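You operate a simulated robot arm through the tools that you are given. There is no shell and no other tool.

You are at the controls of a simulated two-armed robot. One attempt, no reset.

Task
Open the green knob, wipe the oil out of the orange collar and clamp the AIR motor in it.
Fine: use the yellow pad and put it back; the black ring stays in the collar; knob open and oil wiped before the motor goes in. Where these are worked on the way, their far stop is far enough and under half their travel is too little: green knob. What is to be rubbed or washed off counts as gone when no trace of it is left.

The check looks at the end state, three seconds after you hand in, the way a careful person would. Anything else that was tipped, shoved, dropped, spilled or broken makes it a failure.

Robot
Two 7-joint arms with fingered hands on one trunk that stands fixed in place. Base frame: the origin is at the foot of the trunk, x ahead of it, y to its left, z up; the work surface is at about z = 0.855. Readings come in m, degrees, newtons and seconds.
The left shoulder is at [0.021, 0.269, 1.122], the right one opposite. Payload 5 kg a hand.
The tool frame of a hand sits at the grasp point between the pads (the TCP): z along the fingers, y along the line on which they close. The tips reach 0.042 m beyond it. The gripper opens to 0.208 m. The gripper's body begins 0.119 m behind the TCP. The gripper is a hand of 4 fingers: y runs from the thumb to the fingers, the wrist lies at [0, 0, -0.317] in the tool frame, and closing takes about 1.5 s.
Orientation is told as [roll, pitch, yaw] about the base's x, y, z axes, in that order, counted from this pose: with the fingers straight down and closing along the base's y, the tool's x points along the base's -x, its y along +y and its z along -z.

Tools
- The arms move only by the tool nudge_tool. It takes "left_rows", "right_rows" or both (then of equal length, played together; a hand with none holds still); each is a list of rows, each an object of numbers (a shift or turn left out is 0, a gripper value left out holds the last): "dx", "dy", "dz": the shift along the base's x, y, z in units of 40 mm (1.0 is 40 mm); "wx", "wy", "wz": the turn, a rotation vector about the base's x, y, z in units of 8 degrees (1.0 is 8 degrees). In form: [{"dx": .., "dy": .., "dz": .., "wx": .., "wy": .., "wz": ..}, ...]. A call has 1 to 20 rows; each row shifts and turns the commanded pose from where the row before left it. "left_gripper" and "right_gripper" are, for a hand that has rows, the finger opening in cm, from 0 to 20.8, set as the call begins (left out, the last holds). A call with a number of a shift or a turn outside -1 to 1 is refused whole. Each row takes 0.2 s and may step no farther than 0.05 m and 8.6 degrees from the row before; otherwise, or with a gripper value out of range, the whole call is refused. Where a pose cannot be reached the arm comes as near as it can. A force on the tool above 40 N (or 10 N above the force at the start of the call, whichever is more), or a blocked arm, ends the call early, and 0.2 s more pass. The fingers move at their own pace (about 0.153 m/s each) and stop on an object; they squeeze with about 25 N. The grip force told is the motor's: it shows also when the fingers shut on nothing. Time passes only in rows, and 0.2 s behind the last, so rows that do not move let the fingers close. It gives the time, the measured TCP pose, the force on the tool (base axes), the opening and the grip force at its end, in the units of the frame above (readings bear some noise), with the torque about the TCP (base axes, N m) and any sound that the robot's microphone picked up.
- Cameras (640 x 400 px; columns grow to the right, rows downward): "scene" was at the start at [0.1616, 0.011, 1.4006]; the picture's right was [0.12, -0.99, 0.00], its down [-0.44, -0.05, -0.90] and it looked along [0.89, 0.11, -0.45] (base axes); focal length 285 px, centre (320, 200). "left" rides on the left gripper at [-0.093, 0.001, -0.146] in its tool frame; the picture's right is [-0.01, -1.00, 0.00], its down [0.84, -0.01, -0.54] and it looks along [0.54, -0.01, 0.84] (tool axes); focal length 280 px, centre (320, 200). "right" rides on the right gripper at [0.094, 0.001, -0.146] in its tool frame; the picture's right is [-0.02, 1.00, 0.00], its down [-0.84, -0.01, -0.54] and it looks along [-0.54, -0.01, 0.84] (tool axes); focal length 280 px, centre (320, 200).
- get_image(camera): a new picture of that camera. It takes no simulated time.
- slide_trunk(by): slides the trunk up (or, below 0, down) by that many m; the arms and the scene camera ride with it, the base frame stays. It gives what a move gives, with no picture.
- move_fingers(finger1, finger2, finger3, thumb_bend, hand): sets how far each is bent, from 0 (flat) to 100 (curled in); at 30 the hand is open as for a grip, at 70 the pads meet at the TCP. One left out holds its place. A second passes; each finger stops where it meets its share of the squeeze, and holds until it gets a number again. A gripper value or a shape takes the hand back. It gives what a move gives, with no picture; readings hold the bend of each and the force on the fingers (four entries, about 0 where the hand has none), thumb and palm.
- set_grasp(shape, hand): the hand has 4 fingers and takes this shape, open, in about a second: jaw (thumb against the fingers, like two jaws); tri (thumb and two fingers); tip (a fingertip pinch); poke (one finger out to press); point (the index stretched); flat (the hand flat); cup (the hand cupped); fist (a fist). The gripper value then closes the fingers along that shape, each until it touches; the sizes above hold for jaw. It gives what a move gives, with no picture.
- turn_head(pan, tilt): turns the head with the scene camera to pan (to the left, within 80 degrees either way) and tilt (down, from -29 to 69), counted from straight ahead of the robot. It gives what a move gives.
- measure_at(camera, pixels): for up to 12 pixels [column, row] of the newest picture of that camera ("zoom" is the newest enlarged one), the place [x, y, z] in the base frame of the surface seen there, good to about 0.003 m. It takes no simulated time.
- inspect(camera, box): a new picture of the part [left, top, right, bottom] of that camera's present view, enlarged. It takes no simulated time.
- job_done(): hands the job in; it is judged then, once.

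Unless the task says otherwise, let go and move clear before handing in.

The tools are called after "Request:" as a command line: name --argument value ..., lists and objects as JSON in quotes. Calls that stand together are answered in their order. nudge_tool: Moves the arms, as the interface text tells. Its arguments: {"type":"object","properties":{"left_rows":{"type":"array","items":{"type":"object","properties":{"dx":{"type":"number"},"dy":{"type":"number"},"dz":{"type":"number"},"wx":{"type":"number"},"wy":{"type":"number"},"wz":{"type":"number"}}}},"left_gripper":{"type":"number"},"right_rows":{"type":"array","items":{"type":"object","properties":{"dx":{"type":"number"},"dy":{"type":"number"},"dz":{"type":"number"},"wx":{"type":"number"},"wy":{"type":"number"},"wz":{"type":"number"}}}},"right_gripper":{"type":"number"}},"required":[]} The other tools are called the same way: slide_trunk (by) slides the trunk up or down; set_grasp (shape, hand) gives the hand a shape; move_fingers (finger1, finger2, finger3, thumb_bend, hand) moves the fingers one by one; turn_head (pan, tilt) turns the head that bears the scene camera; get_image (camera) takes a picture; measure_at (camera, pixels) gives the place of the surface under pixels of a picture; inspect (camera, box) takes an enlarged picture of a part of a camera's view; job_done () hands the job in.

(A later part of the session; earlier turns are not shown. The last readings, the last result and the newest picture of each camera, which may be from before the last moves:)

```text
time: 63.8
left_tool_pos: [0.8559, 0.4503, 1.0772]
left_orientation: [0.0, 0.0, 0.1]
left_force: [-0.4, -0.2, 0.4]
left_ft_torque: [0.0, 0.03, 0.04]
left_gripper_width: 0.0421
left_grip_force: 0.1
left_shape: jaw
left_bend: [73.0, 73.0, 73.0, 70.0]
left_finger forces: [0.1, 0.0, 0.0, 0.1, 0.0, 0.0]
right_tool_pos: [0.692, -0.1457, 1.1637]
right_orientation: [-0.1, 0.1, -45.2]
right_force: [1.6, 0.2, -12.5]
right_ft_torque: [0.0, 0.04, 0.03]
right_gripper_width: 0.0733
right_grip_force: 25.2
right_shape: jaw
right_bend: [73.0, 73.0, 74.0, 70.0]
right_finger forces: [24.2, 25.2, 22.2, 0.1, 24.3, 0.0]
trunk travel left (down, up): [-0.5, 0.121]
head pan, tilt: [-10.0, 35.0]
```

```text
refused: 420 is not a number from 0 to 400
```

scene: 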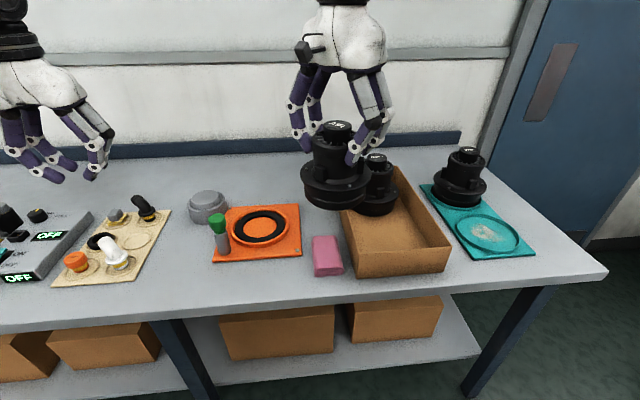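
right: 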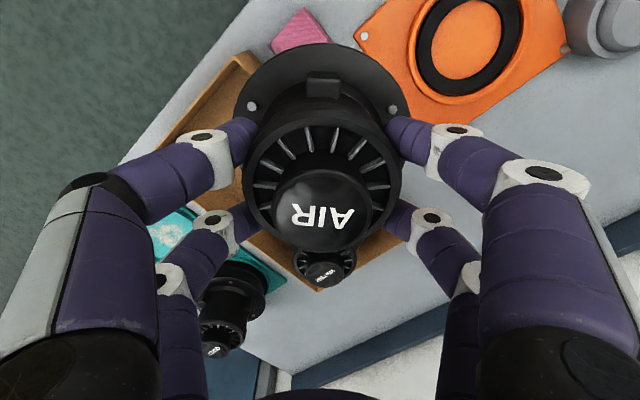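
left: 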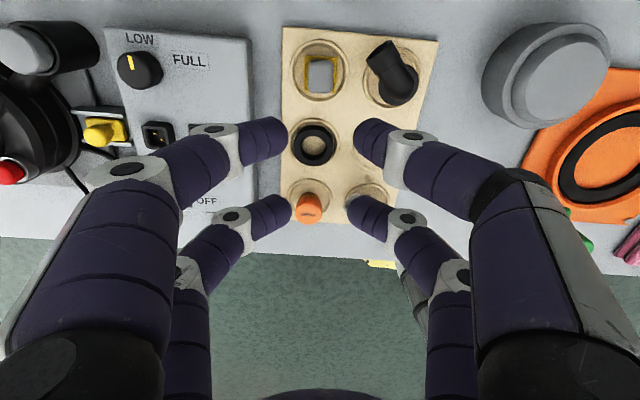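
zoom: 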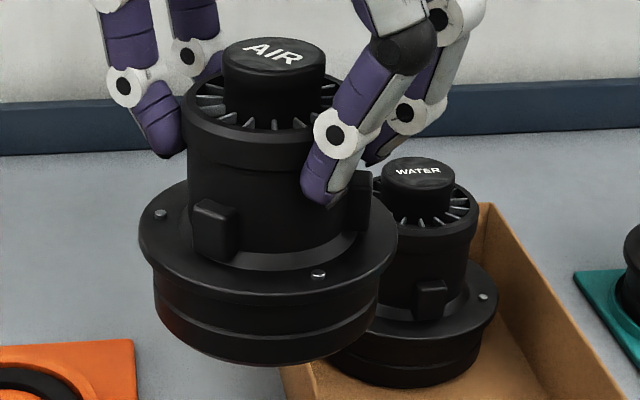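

Estimates of the collar centre cluster around (0.788,0.043); the motor base looks ~0.067 m radius in a ~0.072 m rim. I'll hover there and then compare motor and collar in the same (scene) camera.

Request:
nudge_tool --right_rows '[{"dx": 0.4, "dy": 0.778, "dz": -0.2}, {"dx": 0.4, "dy": 0.778, "dz": -0.2}, {"dx": 0.4, "dy": 0.778, "dz": -0.3}, {"dx": 0.4, "dy": 0.778, "dz": -0.4}, {"dx": 0.4, "dy": 0.778, "dz": -0.4}, {"dx": 0.4, "dy": 0.778, "dz": -0.4}, {}, {}]'

Request:
turn_head --pan 3 --tilt 35

Request:
get_image --camera "scene"

Request:
get_image --camera "right"

```text
time: 65.6
left_tool_pos: [0.856, 0.4512, 1.0781]
left_orientation: [-0.1, -0.1, 0.0]
left_force: [-0.4, -0.2, -0.4]
left_ft_torque: [-0.05, 0.01, 0.03]
left_gripper_width: 0.0418
left_grip_force: 0.0
left_shape: jaw
left_bend: [73.0, 73.0, 73.0, 70.0]
left_finger forces: [0.1, 0.0, 0.1, 0.0, 0.1, 0.0]
right_tool_pos: [0.7912, 0.0391, 1.0874]
right_orientation: [0.0, 0.0, -45.1]
right_force: [0.0, 0.5, -12.7]
right_ft_torque: [-0.13, -0.03, -0.01]
right_gripper_width: 0.0735
right_grip_force: 24.7
right_shape: jaw
right_bend: [73.0, 73.0, 74.0, 70.0]
right_finger forces: [24.5, 25.1, 22.4, 0.0, 24.5, 0.0]
trunk travel left (down, up): [-0.5, 0.121]
head pan, tilt: [-10.0, 35.0]
```

```text
time: 66.4
left_tool_pos: [0.8553, 0.4499, 1.0787]
left_orientation: [0.0, 0.0, -0.1]
left_force: [-0.3, -0.3, 0.3]
left_ft_torque: [-0.02, 0.04, -0.03]
left_gripper_width: 0.042
left_grip_force: 0.1
left_shape: jaw
left_bend: [73.0, 73.0, 73.0, 70.0]
left_finger forces: [0.1, 0.1, 0.0, 0.1, 0.0, 0.0]
right_tool_pos: [0.7912, 0.0388, 1.0875]
right_orientation: [0.0, 0.1, -45.1]
right_force: [-0.8, 0.1, -12.0]
right_ft_torque: [-0.05, 0.0, 0.02]
right_gripper_width: 0.0733
right_grip_force: 25.0
right_shape: jaw
right_bend: [73.0, 73.0, 74.0, 70.0]
right_finger forces: [24.5, 25.1, 22.5, 0.0, 24.3, 0.0]
trunk travel left (down, up): [-0.5, 0.121]
head pan, tilt: [3.0, 35.0]
```

```text
taken
```

scene: 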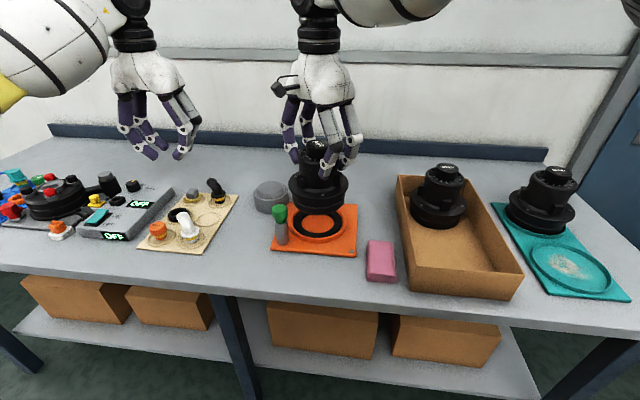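

```text
taken
```

right: 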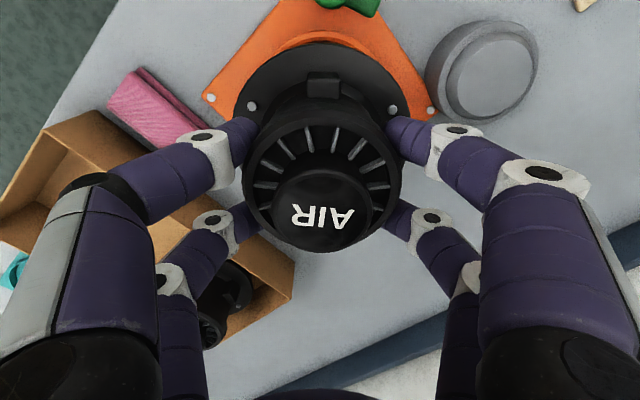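

Request:
inspect --camera "scene" --box '[255, 130, 375, 265]'

Request:
measure_at --camera "zoom" --pixels '[[200, 170], [395, 175], [290, 200], [230, 195], [360, 200], [250, 230], [350, 225], [190, 320], [400, 290], [270, 345], [370, 325], [210, 270]]'

```text
2.96 times, centred on (315, 198) of scene
```

zoom: 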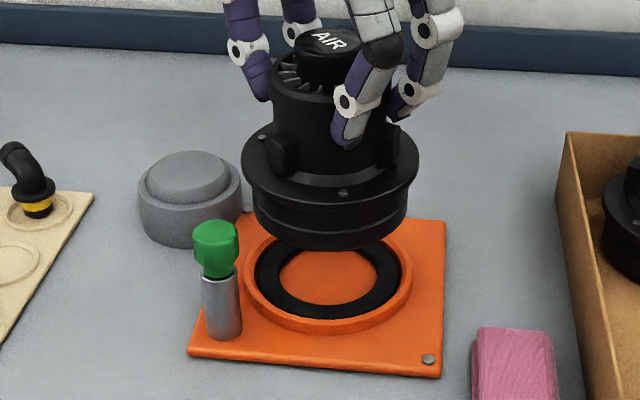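

```text
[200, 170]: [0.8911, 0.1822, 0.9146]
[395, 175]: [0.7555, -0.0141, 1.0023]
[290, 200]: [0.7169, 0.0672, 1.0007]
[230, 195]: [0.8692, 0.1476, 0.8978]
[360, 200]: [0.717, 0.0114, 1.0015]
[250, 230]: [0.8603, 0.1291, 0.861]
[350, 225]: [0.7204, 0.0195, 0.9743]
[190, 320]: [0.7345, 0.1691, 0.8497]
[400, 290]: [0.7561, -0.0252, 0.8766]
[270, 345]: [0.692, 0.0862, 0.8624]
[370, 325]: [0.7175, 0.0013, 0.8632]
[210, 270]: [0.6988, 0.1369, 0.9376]
```

In this view the motor is ~2.5 px right of the collar (≈2.4 mm) and ~4 mm too far ahead. I correct and lower to ~8 mm above the rim.

Request:
nudge_tool --right_rows '[{"dx": -0.08, "dy": 0.055, "dz": -0.3}, {"dz": -0.5}, {"dz": -0.4}, {"dz": -0.25}, {}, {}]'

Request:
inspect --camera "scene" --box '[265, 170, 365, 260]'

Request:
measure_at --camera "zoom" --pixels '[[320, 240], [320, 262], [320, 270], [320, 285], [320, 300], [200, 260], [450, 240], [330, 180], [195, 230], [445, 275]]'

```text
time: 67.8
left_tool_pos: [0.8562, 0.4502, 1.0794]
left_orientation: [-0.1, 0.1, -0.1]
left_force: [0.0, -0.4, 0.2]
left_ft_torque: [-0.04, 0.0, -0.04]
left_gripper_width: 0.0419
left_grip_force: 0.1
left_shape: jaw
left_bend: [73.0, 73.0, 73.0, 70.0]
left_finger forces: [0.0, 0.0, 0.0, 0.0, 0.0, 0.0]
right_tool_pos: [0.7866, 0.0435, 1.03]
right_orientation: [0.0, 0.0, -45.1]
right_force: [-0.5, 0.2, -12.4]
right_ft_torque: [-0.01, 0.0, -0.01]
right_gripper_width: 0.0734
right_grip_force: 25.5
right_shape: jaw
right_bend: [73.0, 73.0, 74.0, 70.0]
right_finger forces: [24.5, 25.1, 22.6, 0.0, 24.5, 0.1]
trunk travel left (down, up): [-0.5, 0.121]
head pan, tilt: [3.0, 35.0]
```

```text
4.44 times, centred on (315, 215) of scene
```

zoom: 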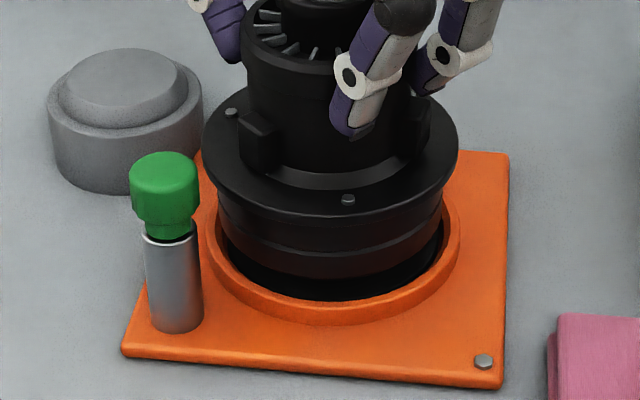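

```text
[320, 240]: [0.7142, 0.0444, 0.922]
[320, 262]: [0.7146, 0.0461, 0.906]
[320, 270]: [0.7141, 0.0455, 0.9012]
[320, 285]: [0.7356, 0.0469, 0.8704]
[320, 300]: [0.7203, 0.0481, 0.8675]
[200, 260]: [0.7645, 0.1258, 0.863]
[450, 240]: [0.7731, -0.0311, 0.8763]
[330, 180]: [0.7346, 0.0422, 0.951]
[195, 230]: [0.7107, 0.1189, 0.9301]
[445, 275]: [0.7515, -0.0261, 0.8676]
```

Request:
inspect --camera "scene" --box '[300, 205, 372, 250]'

Request:
inspect --camera "scene" --box '[295, 205, 345, 250]'

Request:
get_image --camera "right"

```text
8.89 times, centred on (336, 228) of scene
```

zoom: 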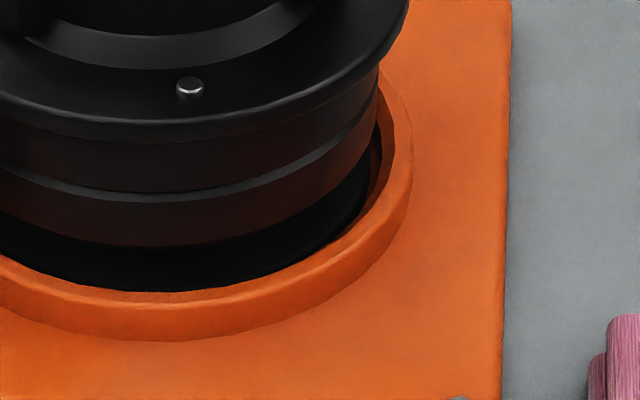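

```text
8.89 times, centred on (320, 228) of scene
```

zoom: 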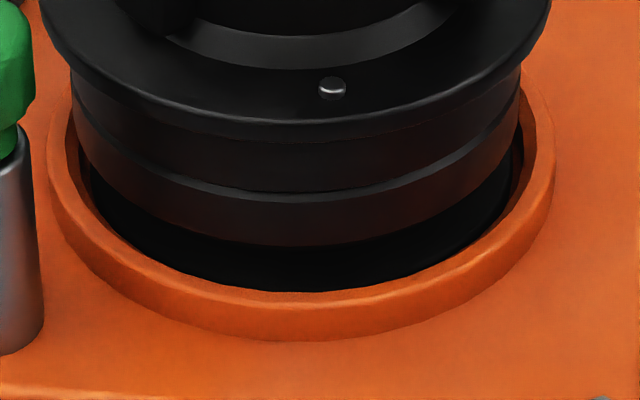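

```text
taken
```

right: 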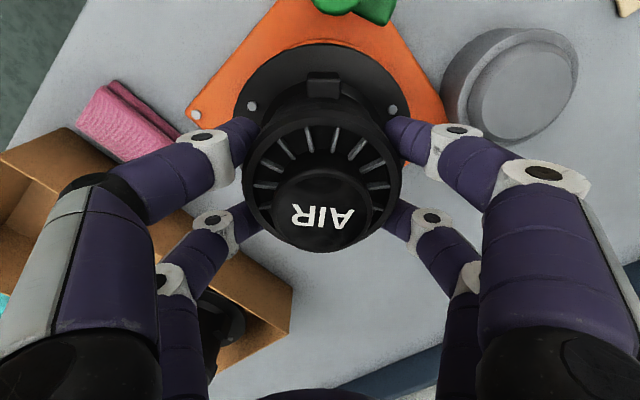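

Laterally the motor needs ~1.5 mm to the right (-y). I'll shift it and lower in small steps, watching at what height contact comes (rim: TCP≈1.020, seated: ≈1.013).

Request:
nudge_tool --right_rows '[{"dy": -0.04, "dz": -0.08}, {"dz": -0.06}, {"dz": -0.05}, {}]'

Request:
inspect --camera "scene" --box '[285, 195, 355, 250]'

```text
time: 68.8
left_tool_pos: [0.8558, 0.4499, 1.0799]
left_orientation: [0.0, 0.0, -0.1]
left_force: [-0.1, -0.6, -0.2]
left_ft_torque: [-0.03, -0.01, 0.02]
left_gripper_width: 0.0422
left_grip_force: 0.0
left_shape: jaw
left_bend: [73.0, 73.0, 73.0, 70.0]
left_finger forces: [0.0, 0.0, 0.0, 0.0, 0.0, 0.0]
right_tool_pos: [0.7858, 0.0412, 1.0224]
right_orientation: [0.0, 0.0, -45.1]
right_force: [-0.4, -0.2, -11.5]
right_ft_torque: [-0.02, 0.01, 0.02]
right_gripper_width: 0.0734
right_grip_force: 25.4
right_shape: jaw
right_bend: [73.0, 73.0, 74.0, 70.0]
right_finger forces: [24.5, 25.0, 22.5, 0.0, 24.3, 0.1]
trunk travel left (down, up): [-0.5, 0.121]
head pan, tilt: [3.0, 35.0]
```

```text
7.27 times, centred on (320, 222) of scene
```

zoom: 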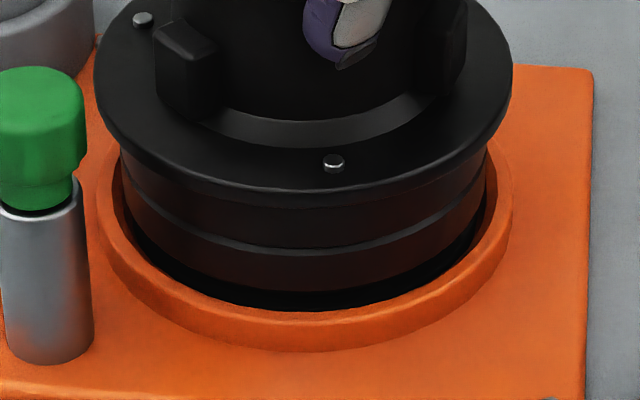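

Laterally aligned now (base 120–487, rim 97–513). Continuing down in small steps.

Request:
nudge_tool --right_rows '[{"dz": -0.04}, {"dz": -0.04}, {}]'

Request:
inspect --camera "scene" --box '[285, 195, 355, 250]'

```text
time: 69.6
left_tool_pos: [0.8548, 0.4496, 1.079]
left_orientation: [0.0, 0.1, -0.1]
left_force: [-0.1, 0.3, 0.2]
left_ft_torque: [-0.02, 0.02, -0.02]
left_gripper_width: 0.042
left_grip_force: 0.0
left_shape: jaw
left_bend: [73.0, 73.0, 73.0, 70.0]
left_finger forces: [0.1, 0.0, 0.0, 0.1, 0.1, 0.0]
right_tool_pos: [0.7857, 0.0421, 1.0187]
right_orientation: [0.0, 0.0, -45.1]
right_force: [-0.2, 0.0, -11.2]
right_ft_torque: [-0.04, -0.01, -0.01]
right_gripper_width: 0.0737
right_grip_force: 25.1
right_shape: jaw
right_bend: [73.0, 73.0, 74.0, 70.0]
right_finger forces: [24.5, 25.2, 22.6, 0.0, 24.5, 0.0]
trunk travel left (down, up): [-0.5, 0.121]
head pan, tilt: [3.0, 35.0]
```

```text
7.27 times, centred on (320, 222) of scene
```

zoom: 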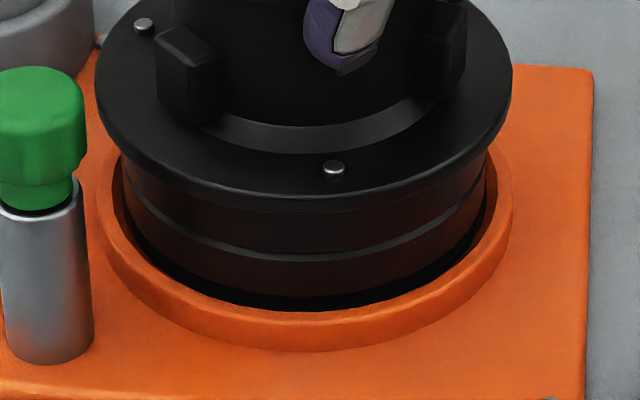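

No contact at rim height, so the base is entering the collar. Continuing.

Request:
nudge_tool --right_rows '[{"dz": -0.04}, {"dz": -0.04}, {}]'

Request:
inspect --camera "scene" --box '[285, 195, 355, 250]'

```text
time: 70.4
left_tool_pos: [0.8546, 0.4501, 1.0802]
left_orientation: [0.0, 0.0, 0.0]
left_force: [-0.3, 0.2, -0.5]
left_ft_torque: [-0.03, -0.02, -0.04]
left_gripper_width: 0.042
left_grip_force: 0.0
left_shape: jaw
left_bend: [73.0, 73.0, 73.0, 70.0]
left_finger forces: [0.0, 0.0, 0.0, 0.1, 0.0, 0.1]
right_tool_pos: [0.7866, 0.0413, 1.0167]
right_orientation: [-0.1, 0.0, -45.0]
right_force: [-0.3, 0.3, -13.3]
right_ft_torque: [-0.04, -0.03, 0.01]
right_gripper_width: 0.0735
right_grip_force: 25.8
right_shape: jaw
right_bend: [73.0, 73.0, 74.0, 70.0]
right_finger forces: [24.5, 25.2, 22.5, 0.1, 24.4, 0.0]
trunk travel left (down, up): [-0.5, 0.121]
head pan, tilt: [3.0, 35.0]
```

```text
7.27 times, centred on (320, 222) of scene
```

zoom: 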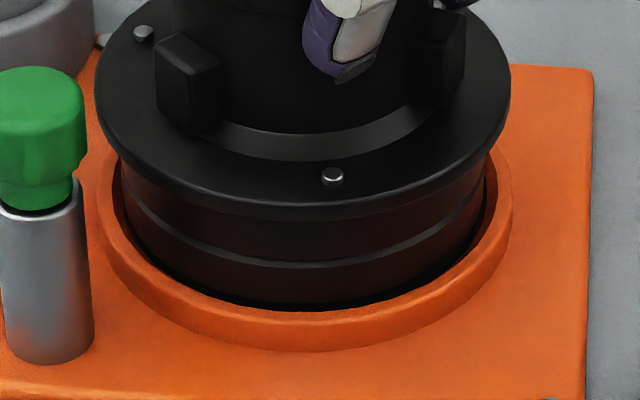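

Request:
nudge_tool --right_rows '[{"dz": -0.04}, {"dz": -0.04}, {}]'

Request:
inspect --camera "scene" --box '[285, 195, 355, 250]'

```text
time: 71.2
left_tool_pos: [0.8558, 0.4487, 1.0804]
left_orientation: [-0.1, 0.0, -0.2]
left_force: [0.1, -0.6, -0.7]
left_ft_torque: [0.04, -0.03, -0.01]
left_gripper_width: 0.0421
left_grip_force: 0.0
left_shape: jaw
left_bend: [73.0, 73.0, 73.0, 70.0]
left_finger forces: [0.0, 0.0, 0.0, 0.1, 0.0, 0.0]
right_tool_pos: [0.7857, 0.0418, 1.0151]
right_orientation: [0.1, 0.0, -45.0]
right_force: [2.1, -2.4, -2.1]
right_ft_torque: [-0.21, 0.14, 0.07]
right_gripper_width: 0.0736
right_grip_force: 24.8
right_shape: jaw
right_bend: [73.0, 73.0, 74.0, 70.0]
right_finger forces: [24.5, 25.8, 23.2, 0.0, 24.7, 0.0]
trunk travel left (down, up): [-0.5, 0.121]
head pan, tilt: [3.0, 35.0]
```

```text
7.27 times, centred on (320, 222) of scene
```

zoom: 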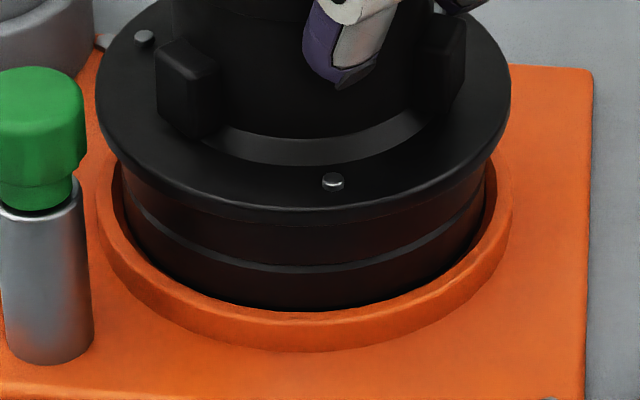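

Contact: the ring carries ~10 N at bottom z≈0.871 (ring top 0.870), with a slight side force (+2,-2.4). I ease ~0.8 mm along it and lower a little to see if it settles.

Request:
nudge_tool --right_rows '[{"dx": 0.02, "dy": -0.02}, {"dz": -0.03}, {}]'

Request:
inspect --camera "scene" --box '[270, 150, 370, 250]'

Request:
get_image --camera "right"

```text
time: 72.0
left_tool_pos: [0.854, 0.4495, 1.0802]
left_orientation: [0.0, -0.1, -0.1]
left_force: [0.1, -0.9, -0.1]
left_ft_torque: [-0.04, -0.01, 0.02]
left_gripper_width: 0.0421
left_grip_force: 0.0
left_shape: jaw
left_bend: [73.0, 73.0, 73.0, 70.0]
left_finger forces: [0.0, 0.0, 0.0, 0.0, 0.0, 0.0]
right_tool_pos: [0.7868, 0.0407, 1.0134]
right_orientation: [0.2, 0.0, -45.0]
right_force: [0.8, 2.4, 10.7]
right_ft_torque: [0.01, 0.22, 0.03]
right_gripper_width: 0.0736
right_grip_force: 24.9
right_shape: jaw
right_bend: [73.0, 73.0, 74.0, 70.0]
right_finger forces: [26.3, 27.0, 22.7, 0.0, 26.4, 0.0]
trunk travel left (down, up): [-0.5, 0.121]
head pan, tilt: [3.0, 35.0]
```

```text
4.00 times, centred on (320, 200) of scene
```

zoom: 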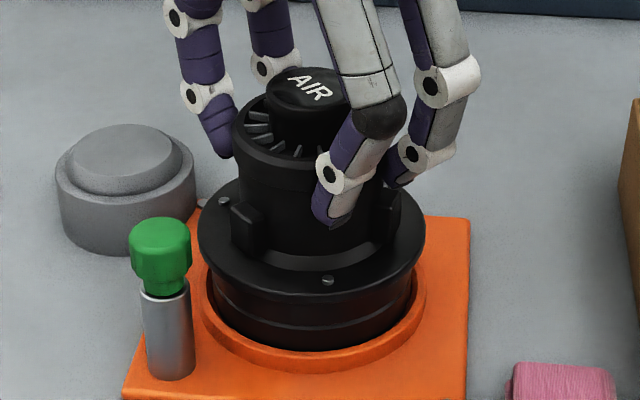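

```text
taken
```

right: 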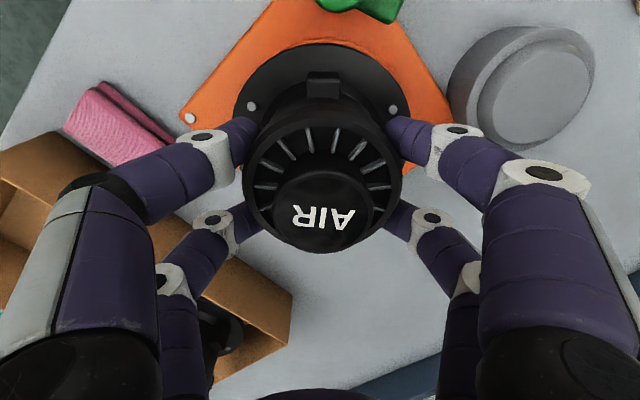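

The motor rests on the ring (bottom ≈0.870, now pressing 10 N). I'll ease off, open the hand and rise straight up.

Request:
nudge_tool --right_rows '[{"dz": 0.03}, {}]'

Request:
nudge_tool --right_rows '[{}, {}, {}, {}, {}]' --right_gripper 13.5

Request:
inspect --camera "scene" --box '[270, 150, 370, 250]'

Request:
get_image --camera "right"

```text
time: 72.6
left_tool_pos: [0.8552, 0.4501, 1.0791]
left_orientation: [0.0, 0.0, 0.0]
left_force: [0.9, -0.6, 0.5]
left_ft_torque: [0.02, -0.01, 0.02]
left_gripper_width: 0.0419
left_grip_force: 0.1
left_shape: jaw
left_bend: [73.0, 73.0, 73.0, 70.0]
left_finger forces: [0.0, 0.0, 0.1, 0.0, 0.1, 0.1]
right_tool_pos: [0.7869, 0.0412, 1.0135]
right_orientation: [0.0, 0.0, -45.1]
right_force: [1.3, 2.7, 4.3]
right_ft_torque: [0.1, 0.03, -0.01]
right_gripper_width: 0.0733
right_grip_force: 25.0
right_shape: jaw
right_bend: [73.0, 73.0, 74.0, 70.0]
right_finger forces: [26.4, 26.9, 22.3, 0.0, 26.0, 0.1]
trunk travel left (down, up): [-0.5, 0.121]
head pan, tilt: [3.0, 35.0]
```

```text
time: 73.8
left_tool_pos: [0.8557, 0.4493, 1.08]
left_orientation: [0.0, 0.0, 0.0]
left_force: [0.4, -0.7, 0.0]
left_ft_torque: [0.02, 0.0, 0.0]
left_gripper_width: 0.0419
left_grip_force: 0.2
left_shape: jaw
left_bend: [73.0, 73.0, 73.0, 70.0]
left_finger forces: [0.0, 0.1, 0.0, 0.0, 0.0, 0.0]
right_tool_pos: [0.7866, 0.0403, 1.0148]
right_orientation: [0.0, 0.0, -45.0]
right_force: [0.1, 0.4, 0.3]
right_ft_torque: [-0.02, -0.02, -0.01]
right_gripper_width: 0.1346
right_grip_force: 0.0
right_shape: jaw
right_bend: [31.0, 31.0, 31.0, 66.0]
right_finger forces: [0.1, 0.0, 0.0, 0.0, 0.0, 0.0]
trunk travel left (down, up): [-0.5, 0.121]
head pan, tilt: [3.0, 35.0]
```

```text
4.00 times, centred on (320, 200) of scene
```

zoom: 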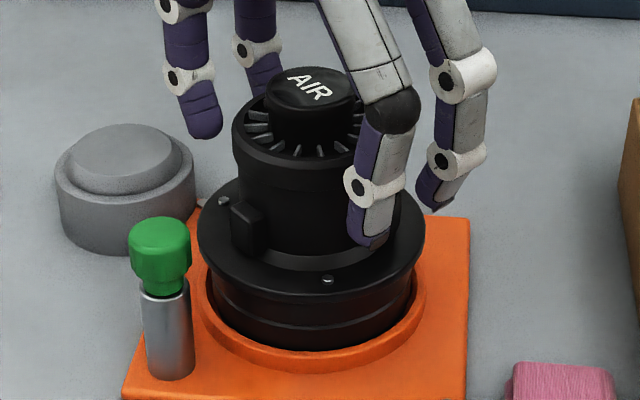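

```text
taken
```

right: 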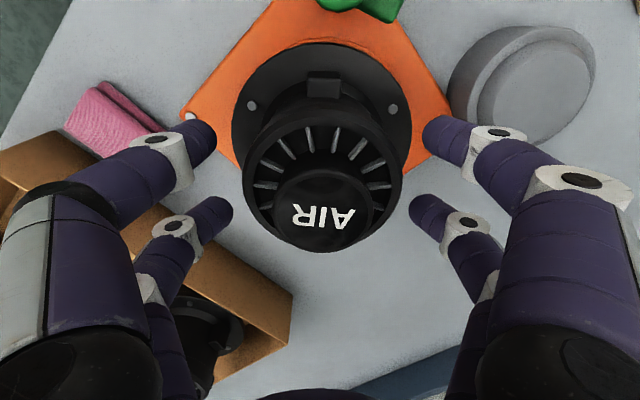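

The motor stands by itself. Raise the right hand and withdraw it to its side.

Request:
nudge_tool --right_rows '[{"dz": 0.5}, {"dz": 0.8}, {"dz": 0.9}, {"dz": 0.9}, {"dz": 0.9}, {"dx": -0.3, "dy": -0.9}, {"dx": -0.3, "dy": -0.9}, {"dx": -0.3, "dy": -0.9}, {"dx": -0.3, "dy": -0.9}, {"dx": -0.3, "dy": -0.9}, {"dx": -0.3, "dy": -0.9}, {"dx": -0.3, "dy": -0.9}, {"dx": -0.3, "dy": -0.9}, {}]'

Request:
inspect --camera "scene" --box '[255, 140, 385, 265]'

Request:
measure_at --camera "zoom" --pixels '[[320, 250], [260, 235], [370, 250], [240, 215], [400, 220], [180, 220], [190, 235], [320, 320], [320, 130], [170, 260], [195, 215], [320, 270]]'

```text
time: 76.8
left_tool_pos: [0.8537, 0.4527, 1.0795]
left_orientation: [0.0, 0.1, -0.1]
left_force: [0.5, 0.3, 0.1]
left_ft_torque: [-0.15, -0.04, 0.0]
left_gripper_width: 0.042
left_grip_force: 0.2
left_shape: jaw
left_bend: [73.0, 73.0, 73.0, 70.0]
left_finger forces: [0.0, 0.0, 0.1, 0.1, 0.0, 0.0]
right_tool_pos: [0.6909, -0.2479, 1.1747]
right_orientation: [0.0, -0.1, -45.0]
right_force: [1.3, 0.2, -0.3]
right_ft_torque: [-0.1, 0.02, 0.02]
right_gripper_width: 0.1346
right_grip_force: 0.0
right_shape: jaw
right_bend: [30.0, 30.0, 30.0, 66.0]
right_finger forces: [0.1, 0.1, 0.0, 0.0, 0.2, 0.0]
trunk travel left (down, up): [-0.5, 0.121]
head pan, tilt: [3.0, 35.0]
```

```text
3.20 times, centred on (320, 202) of scene
```

zoom: 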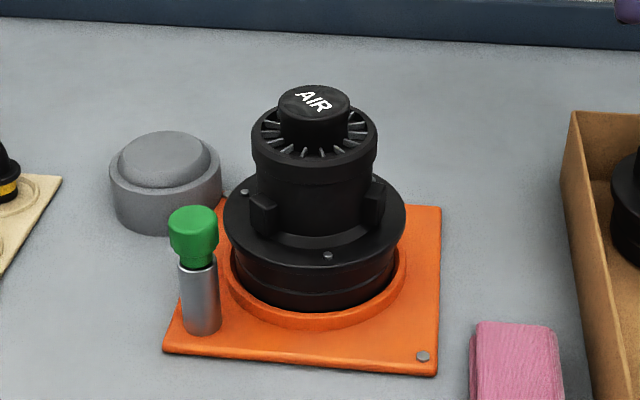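

```text
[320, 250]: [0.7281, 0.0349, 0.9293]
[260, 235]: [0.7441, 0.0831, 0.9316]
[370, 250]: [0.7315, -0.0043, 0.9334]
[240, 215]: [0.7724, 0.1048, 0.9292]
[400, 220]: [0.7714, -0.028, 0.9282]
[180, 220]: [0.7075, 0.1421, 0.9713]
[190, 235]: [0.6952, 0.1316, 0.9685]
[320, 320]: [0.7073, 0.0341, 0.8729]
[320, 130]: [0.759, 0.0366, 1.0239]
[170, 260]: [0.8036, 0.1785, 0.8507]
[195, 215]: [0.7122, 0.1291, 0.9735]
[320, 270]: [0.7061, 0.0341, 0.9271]
```

The AIR motor is seated level in the collar, flange top at 0.929. Now I bring the left hand back above the knob (yaw ≈29°, as released) to clamp.

Request:
nudge_tool --left_rows '[{"dz": 0.5}, {"dx": -0.39, "dy": -0.885, "dz": 0.1, "wz": 0.4}, {"dx": -0.39, "dy": -0.885, "dz": 0.1, "wz": 0.4}, {"dx": -0.39, "dy": -0.885, "dz": 0.1, "wz": 0.4}, {"dx": -0.39, "dy": -0.885, "dz": 0.1, "wz": 0.4}, {"dx": -0.39, "dy": -0.885, "wz": 0.4}, {"dx": -0.39, "dy": -0.885, "wz": 0.4}, {"dx": -0.39, "dy": -0.885, "wz": 0.4}, {"dx": -0.39, "dy": -0.885, "wz": 0.4}, {"dx": -0.4, "dy": -0.88, "wz": 0.4}, {}, {}]' --left_gripper 6.5

Request:
get_image --camera "left"

```text
time: 79.4
left_tool_pos: [0.7126, 0.13, 1.118]
left_orientation: [-0.1, 0.2, 28.8]
left_force: [0.2, 0.6, 0.8]
left_ft_torque: [0.08, -0.01, 0.01]
left_gripper_width: 0.0648
left_grip_force: 0.0
left_shape: jaw
left_bend: [73.0, 73.0, 73.0, 70.0]
left_finger forces: [0.1, 0.0, 0.0, 0.1, 0.0, 0.1]
right_tool_pos: [0.6905, -0.2504, 1.1753]
right_orientation: [0.1, 0.0, -45.3]
right_force: [-0.7, -0.6, -0.5]
right_ft_torque: [0.04, -0.02, -0.01]
right_gripper_width: 0.1349
right_grip_force: 0.1
right_shape: jaw
right_bend: [30.0, 30.0, 30.0, 66.0]
right_finger forces: [0.0, 0.0, 0.1, 0.1, 0.1, 0.1]
trunk travel left (down, up): [-0.5, 0.121]
head pan, tilt: [3.0, 35.0]
```

```text
taken
```

left: 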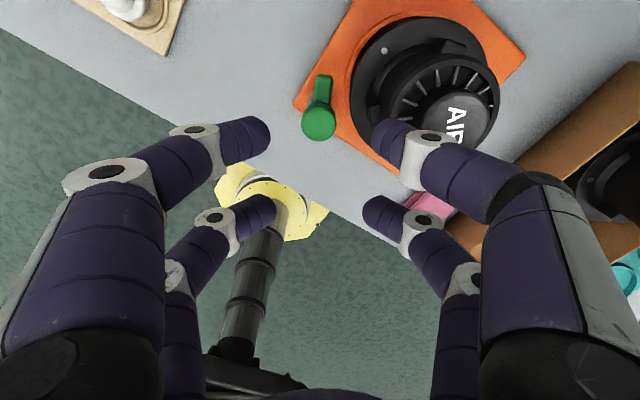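

With the motor in place, the fork grip would foul the motor's lug at this yaw. Instead I'll pinch the barrel itself (z 0.945–0.974) with the front pair, hand on the side away from the motor, and turn about the barrel axis. Moving to yaw 0, TCP (0.684,0.1315).

Request:
nudge_tool --left_rows '[{"dx": -0.18, "dy": 0.01, "wz": -0.9}, {"dx": -0.18, "dy": 0.01, "wz": -0.9}, {"dx": -0.18, "wz": -0.9}, {"dx": -0.17, "wz": -0.9}, {}, {}]'

Request:
get_image --camera "left"

Request:
inspect --camera "left" --box '[270, 60, 370, 130]'

```text
time: 80.8
left_tool_pos: [0.6872, 0.1338, 1.1143]
left_orientation: [0.0, -0.1, -0.1]
left_force: [-0.4, 1.0, 0.2]
left_ft_torque: [-0.03, -0.01, -0.02]
left_gripper_width: 0.0646
left_grip_force: 0.1
left_shape: jaw
left_bend: [73.0, 73.0, 73.0, 70.0]
left_finger forces: [0.0, 0.0, 0.0, 0.1, 0.0, 0.0]
right_tool_pos: [0.6899, -0.2491, 1.1741]
right_orientation: [0.0, 0.0, -45.1]
right_force: [-0.6, -0.5, 0.1]
right_ft_torque: [0.02, 0.05, 0.01]
right_gripper_width: 0.1351
right_grip_force: 0.1
right_shape: jaw
right_bend: [30.0, 30.0, 30.0, 66.0]
right_finger forces: [0.0, 0.1, 0.0, 0.0, 0.0, 0.0]
trunk travel left (down, up): [-0.5, 0.121]
head pan, tilt: [3.0, 35.0]
```

```text
taken
```

left: 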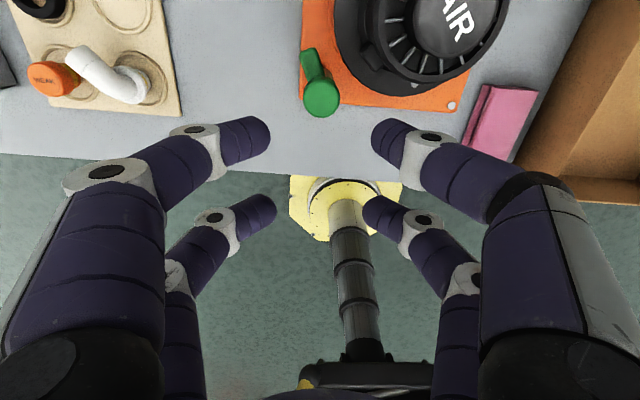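

```text
5.71 times, centred on (320, 95) of left
```

zoom: 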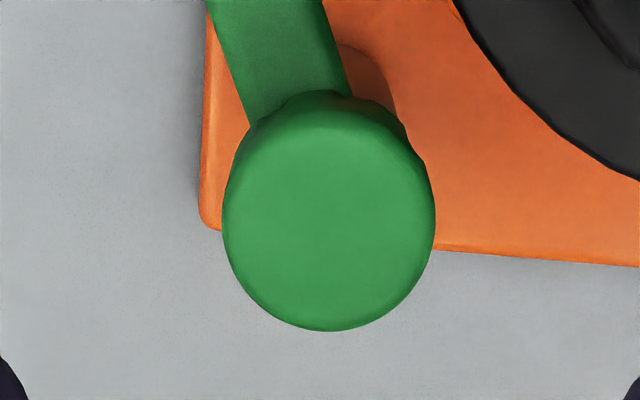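

Barrel is 27 mm ahead of the TCP and centred laterally. Small correction and descend to z≈0.988 (tips above the arm and flange).

Request:
nudge_tool --left_rows '[{"dx": -0.04, "dz": -0.5}, {"dz": -0.8}, {"dz": -0.8}, {"dz": -0.6}, {"dz": -0.4}, {}]'

Request:
get_image --camera "left"

Request:
inspect --camera "scene" --box '[235, 110, 375, 260]'

```text
time: 82.2
left_tool_pos: [0.6881, 0.1313, 0.9912]
left_orientation: [0.0, 0.0, -0.1]
left_force: [0.8, -0.2, 0.2]
left_ft_torque: [0.02, -0.02, -0.03]
left_gripper_width: 0.0646
left_grip_force: 0.1
left_shape: jaw
left_bend: [73.0, 73.0, 73.0, 70.0]
left_finger forces: [0.0, 0.0, 0.0, 0.0, 0.1, 0.1]
right_tool_pos: [0.6905, -0.2497, 1.1759]
right_orientation: [0.0, 0.0, -45.2]
right_force: [0.1, 0.1, 0.6]
right_ft_torque: [-0.02, -0.03, 0.0]
right_gripper_width: 0.1349
right_grip_force: 0.0
right_shape: jaw
right_bend: [30.0, 30.0, 30.0, 66.0]
right_finger forces: [0.0, 0.0, 0.0, 0.0, 0.0, 0.1]
trunk travel left (down, up): [-0.5, 0.121]
head pan, tilt: [3.0, 35.0]
```

```text
taken
```

left: 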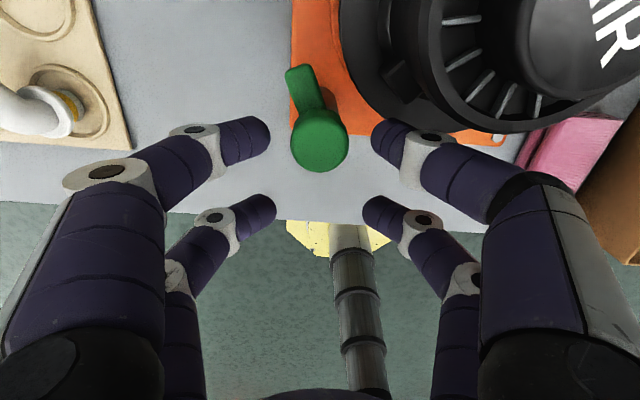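

```text
2.67 times, centred on (305, 185) of scene
```

zoom: 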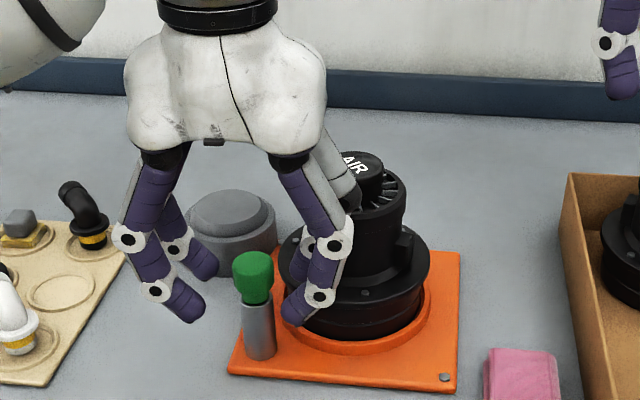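

Request:
nudge_tool --left_rows '[{"dz": -0.08}, {}]'

Request:
nudge_tool --left_rows '[{}, {}, {}, {}, {}]' --left_gripper 0.5

Request:
get_image --camera "left"

Request:
inspect --camera "scene" --box '[235, 110, 375, 260]'

```text
time: 82.8
left_tool_pos: [0.6873, 0.1311, 0.9891]
left_orientation: [0.0, 0.0, -0.1]
left_force: [-1.0, 1.1, -0.5]
left_ft_torque: [-0.02, -0.02, -0.03]
left_gripper_width: 0.0649
left_grip_force: 0.1
left_shape: jaw
left_bend: [73.0, 73.0, 73.0, 70.0]
left_finger forces: [0.1, 0.0, 0.1, 0.0, 0.0, 0.1]
right_tool_pos: [0.6917, -0.2496, 1.175]
right_orientation: [0.0, 0.0, -45.0]
right_force: [0.0, 0.3, 0.5]
right_ft_torque: [-0.03, 0.02, 0.01]
right_gripper_width: 0.1346
right_grip_force: 0.0
right_shape: jaw
right_bend: [30.0, 30.0, 30.0, 66.0]
right_finger forces: [0.1, 0.0, 0.0, 0.1, 0.0, 0.0]
trunk travel left (down, up): [-0.5, 0.121]
head pan, tilt: [3.0, 35.0]
```

```text
time: 84.0
left_tool_pos: [0.687, 0.1314, 0.9878]
left_orientation: [0.1, 0.0, -0.1]
left_force: [0.2, -3.3, -4.0]
left_ft_torque: [-0.13, 0.09, -0.07]
left_gripper_width: 0.0147
left_grip_force: 24.9
left_shape: jaw
left_bend: [72.0, 70.0, 70.0, 70.0]
left_finger forces: [21.9, 0.0, 0.0, 0.1, 24.5, 0.1]
right_tool_pos: [0.6914, -0.2498, 1.1749]
right_orientation: [-0.1, -0.1, -45.2]
right_force: [-0.2, -0.5, 0.7]
right_ft_torque: [0.02, -0.01, -0.01]
right_gripper_width: 0.1346
right_grip_force: 0.0
right_shape: jaw
right_bend: [30.0, 30.0, 30.0, 66.0]
right_finger forces: [0.0, 0.0, 0.0, 0.1, 0.1, 0.0]
trunk travel left (down, up): [-0.5, 0.121]
head pan, tilt: [3.0, 35.0]
```

```text
taken
```

left: 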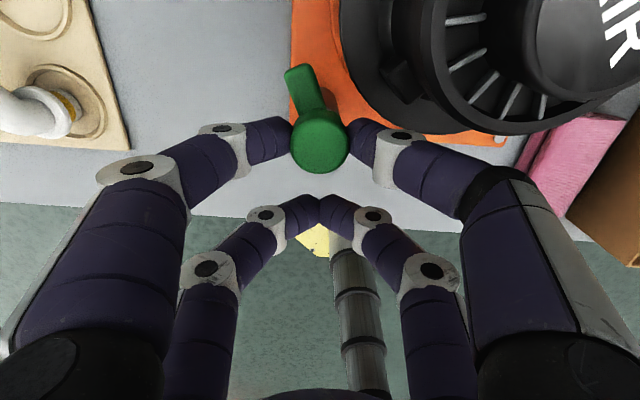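

```text
2.67 times, centred on (305, 185) of scene
```

zoom: 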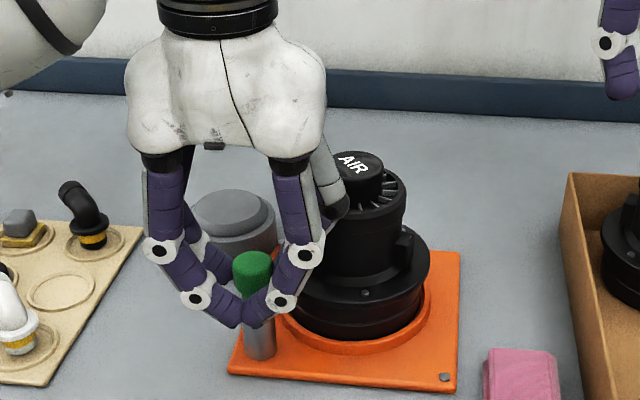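

Barrel pinched with ~23 N. I turn clockwise about the barrel axis (TCP follows an arc), first 24°.

Request:
nudge_tool --left_rows '[{"dx": 0.004, "dy": 0.0745, "wz": -0.75}, {"dx": 0.0115, "dy": 0.0738, "wz": -0.75}, {"dx": 0.019, "dy": 0.072, "wz": -0.75}, {"dx": 0.027, "dy": 0.0695, "wz": -0.75}, {}]'

Request:
get_image --camera "left"

Request:
inspect --camera "scene" --box '[235, 110, 375, 260]'

```text
time: 85.2
left_tool_pos: [0.6885, 0.1431, 0.9869]
left_orientation: [-0.1, -0.1, -24.2]
left_force: [2.8, -13.2, 10.4]
left_ft_torque: [-0.73, -0.25, -0.27]
left_gripper_width: 0.0153
left_grip_force: 25.1
left_shape: jaw
left_bend: [72.0, 70.0, 70.0, 70.0]
left_finger forces: [21.1, 0.1, 0.0, 0.0, 32.6, 0.1]
right_tool_pos: [0.6907, -0.251, 1.1764]
right_orientation: [0.1, -0.1, -45.2]
right_force: [-0.7, -0.1, -0.2]
right_ft_torque: [0.02, -0.01, -0.03]
right_gripper_width: 0.1349
right_grip_force: 0.0
right_shape: jaw
right_bend: [30.0, 30.0, 30.0, 66.0]
right_finger forces: [0.0, 0.0, 0.1, 0.0, 0.1, 0.0]
trunk travel left (down, up): [-0.5, 0.121]
head pan, tilt: [3.0, 35.0]
```

```text
taken
```

left: 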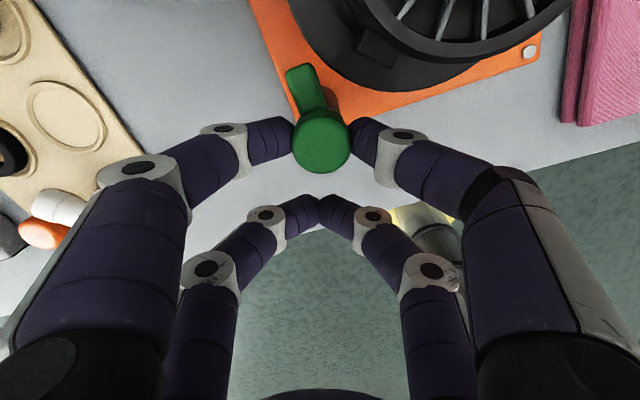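

```text
2.67 times, centred on (305, 185) of scene
```

zoom: 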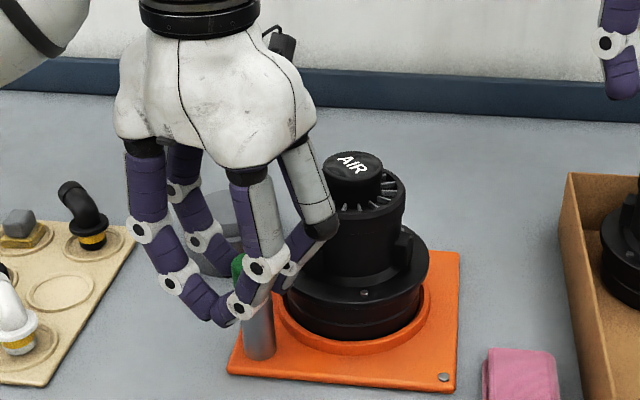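

The knob follows (arm keeps its place in the grip). There is a ~13 N side load from a slight arc offset; I correct by ~1 mm and continue 24° more.

Request:
nudge_tool --left_rows '[{"dx": 0.0, "dy": -0.03, "dz": 0.03}, {"dx": 0.034, "dy": 0.0665, "wz": -0.75}, {"dx": 0.0405, "dy": 0.0625, "wz": -0.75}, {"dx": 0.047, "dy": 0.058, "wz": -0.75}, {"dx": 0.053, "dy": 0.053, "wz": -0.75}, {}]'

Request:
get_image --camera "left"

Request:
inspect --camera "scene" --box '[235, 110, 375, 260]'

```text
time: 86.6
left_tool_pos: [0.6956, 0.1538, 0.9886]
left_orientation: [0.0, 0.0, -48.2]
left_force: [2.0, -13.8, 11.2]
left_ft_torque: [-0.73, -0.1, -0.21]
left_gripper_width: 0.0154
left_grip_force: 25.1
left_shape: jaw
left_bend: [72.0, 70.0, 70.0, 70.0]
left_finger forces: [22.9, 0.0, 0.0, 0.0, 31.6, 0.0]
right_tool_pos: [0.6912, -0.2497, 1.1754]
right_orientation: [0.1, 0.0, -45.1]
right_force: [1.0, 0.3, -0.2]
right_ft_torque: [0.03, 0.0, -0.01]
right_gripper_width: 0.1347
right_grip_force: 0.2
right_shape: jaw
right_bend: [30.0, 30.0, 30.0, 66.0]
right_finger forces: [0.0, 0.1, 0.1, 0.0, 0.1, 0.1]
trunk travel left (down, up): [-0.5, 0.121]
head pan, tilt: [3.0, 35.0]
```

```text
taken
```

left: 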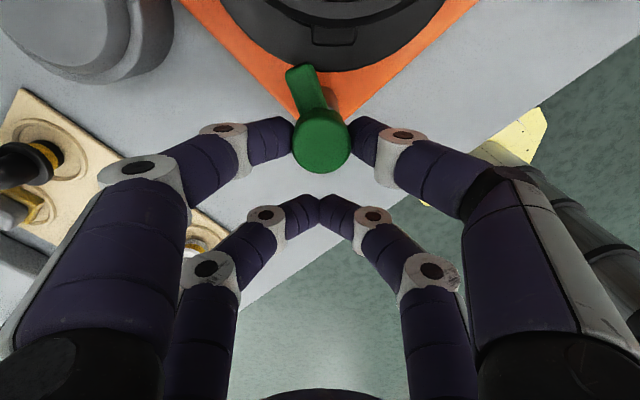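

```text
2.67 times, centred on (305, 185) of scene
```

zoom: 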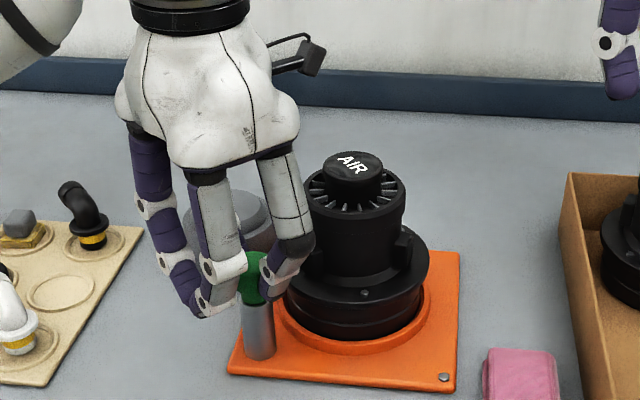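

48° turned. Continuing the remaining ~26°, easing the side load.

Request:
nudge_tool --left_rows '[{"dx": -0.01, "dy": -0.035, "dz": 0.03}, {"dx": 0.058, "dy": 0.047, "wz": -0.75}, {"dx": 0.0625, "dy": 0.0405, "wz": -0.75}, {}]'

Request:
get_image --camera "left"

```text
time: 87.6
left_tool_pos: [0.7003, 0.1559, 0.9897]
left_orientation: [0.0, -0.1, -60.1]
left_force: [-0.6, -7.1, 1.1]
left_ft_torque: [-0.3, 0.11, -0.11]
left_gripper_width: 0.0156
left_grip_force: 24.9
left_shape: jaw
left_bend: [72.0, 70.0, 70.0, 70.0]
left_finger forces: [23.8, 0.0, 0.0, 0.1, 28.0, 0.1]
right_tool_pos: [0.6911, -0.2486, 1.1757]
right_orientation: [0.0, 0.0, -45.1]
right_force: [-0.6, 1.3, 0.7]
right_ft_torque: [0.03, 0.01, 0.01]
right_gripper_width: 0.1349
right_grip_force: 0.2
right_shape: jaw
right_bend: [30.0, 30.0, 30.0, 66.0]
right_finger forces: [0.1, 0.0, 0.0, 0.0, 0.0, 0.0]
trunk travel left (down, up): [-0.5, 0.121]
head pan, tilt: [3.0, 35.0]
```

```text
taken
```

left: 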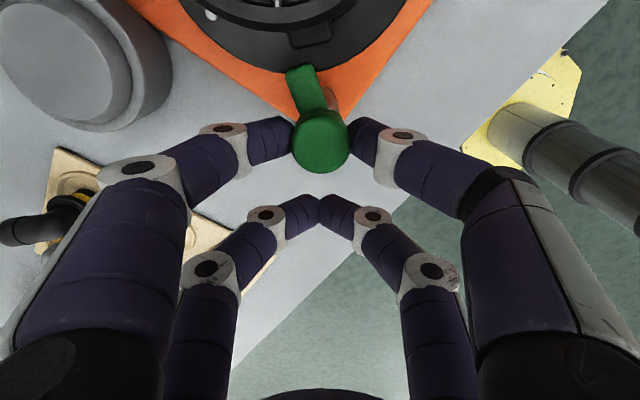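

Loads have fallen (7 N). Arm still follows; two or three more steps towards the stop.

Request:
nudge_tool --left_rows '[{"dx": -0.005, "dy": -0.015}, {"dx": 0.0665, "dy": 0.034, "wz": -0.75}, {"dx": 0.0695, "dy": 0.027, "wz": -0.75}, {}]'

Request:
get_image --camera "left"

Request:
inspect --camera "scene" --box '[235, 110, 375, 260]'

```text
time: 88.6
left_tool_pos: [0.7062, 0.1587, 0.9893]
left_orientation: [-0.1, 0.1, -72.0]
left_force: [-6.2, 3.2, -6.7]
left_ft_torque: [0.2, 0.37, 0.12]
left_gripper_width: 0.0154
left_grip_force: 25.0
left_shape: jaw
left_bend: [72.0, 70.0, 70.0, 70.0]
left_finger forces: [22.0, 0.0, 0.0, 0.0, 28.1, 0.1]
right_tool_pos: [0.6901, -0.2491, 1.1738]
right_orientation: [0.0, 0.0, -45.1]
right_force: [0.4, -0.2, -0.1]
right_ft_torque: [0.0, -0.01, -0.04]
right_gripper_width: 0.1348
right_grip_force: 0.1
right_shape: jaw
right_bend: [30.0, 30.0, 30.0, 66.0]
right_finger forces: [0.1, 0.0, 0.1, 0.1, 0.0, 0.0]
trunk travel left (down, up): [-0.5, 0.121]
head pan, tilt: [3.0, 35.0]
```

```text
taken
```

left: 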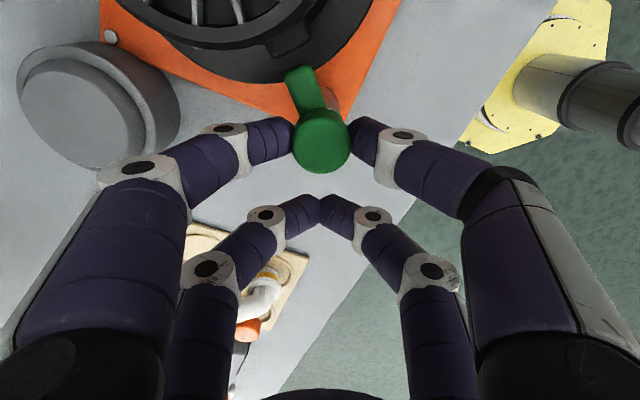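

```text
2.67 times, centred on (305, 185) of scene
```

zoom: 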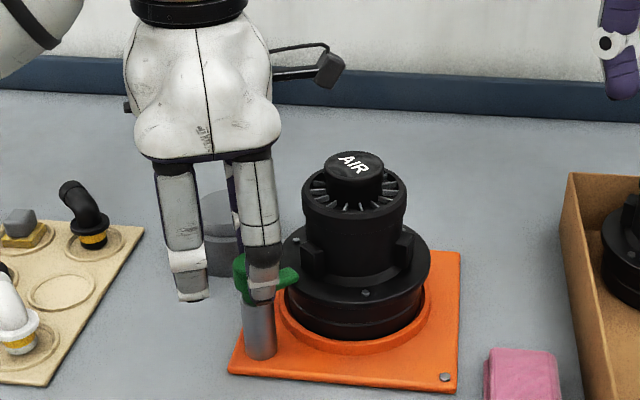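

The arm now lies over the flange at about −44°, its original closed direction. One more small push to make sure it is against the stop.

Request:
nudge_tool --left_rows '[{"dx": 0.07, "dy": 0.02, "wz": -0.75}, {}]'

Request:
get_image --camera "left"

```text
time: 89.2
left_tool_pos: [0.7074, 0.156, 0.9889]
left_orientation: [0.1, 0.0, -78.1]
left_force: [-2.8, -1.2, -7.0]
left_ft_torque: [0.21, 0.01, 0.19]
left_gripper_width: 0.015
left_grip_force: 25.1
left_shape: jaw
left_bend: [72.0, 70.0, 70.0, 70.0]
left_finger forces: [19.2, 0.0, 0.0, 0.0, 24.4, 0.1]
right_tool_pos: [0.6899, -0.2496, 1.175]
right_orientation: [0.0, 0.0, -45.1]
right_force: [-0.2, 1.1, 0.4]
right_ft_torque: [0.01, 0.01, 0.01]
right_gripper_width: 0.1351
right_grip_force: 0.0
right_shape: jaw
right_bend: [30.0, 30.0, 30.0, 66.0]
right_finger forces: [0.1, 0.1, 0.0, 0.0, 0.0, 0.1]
trunk travel left (down, up): [-0.5, 0.121]
head pan, tilt: [3.0, 35.0]
```

```text
taken
```

left: 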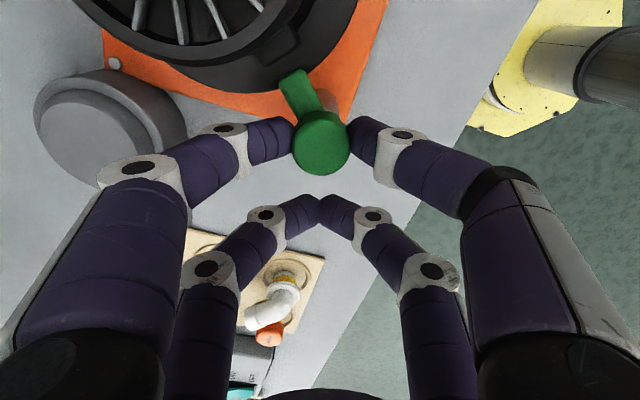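

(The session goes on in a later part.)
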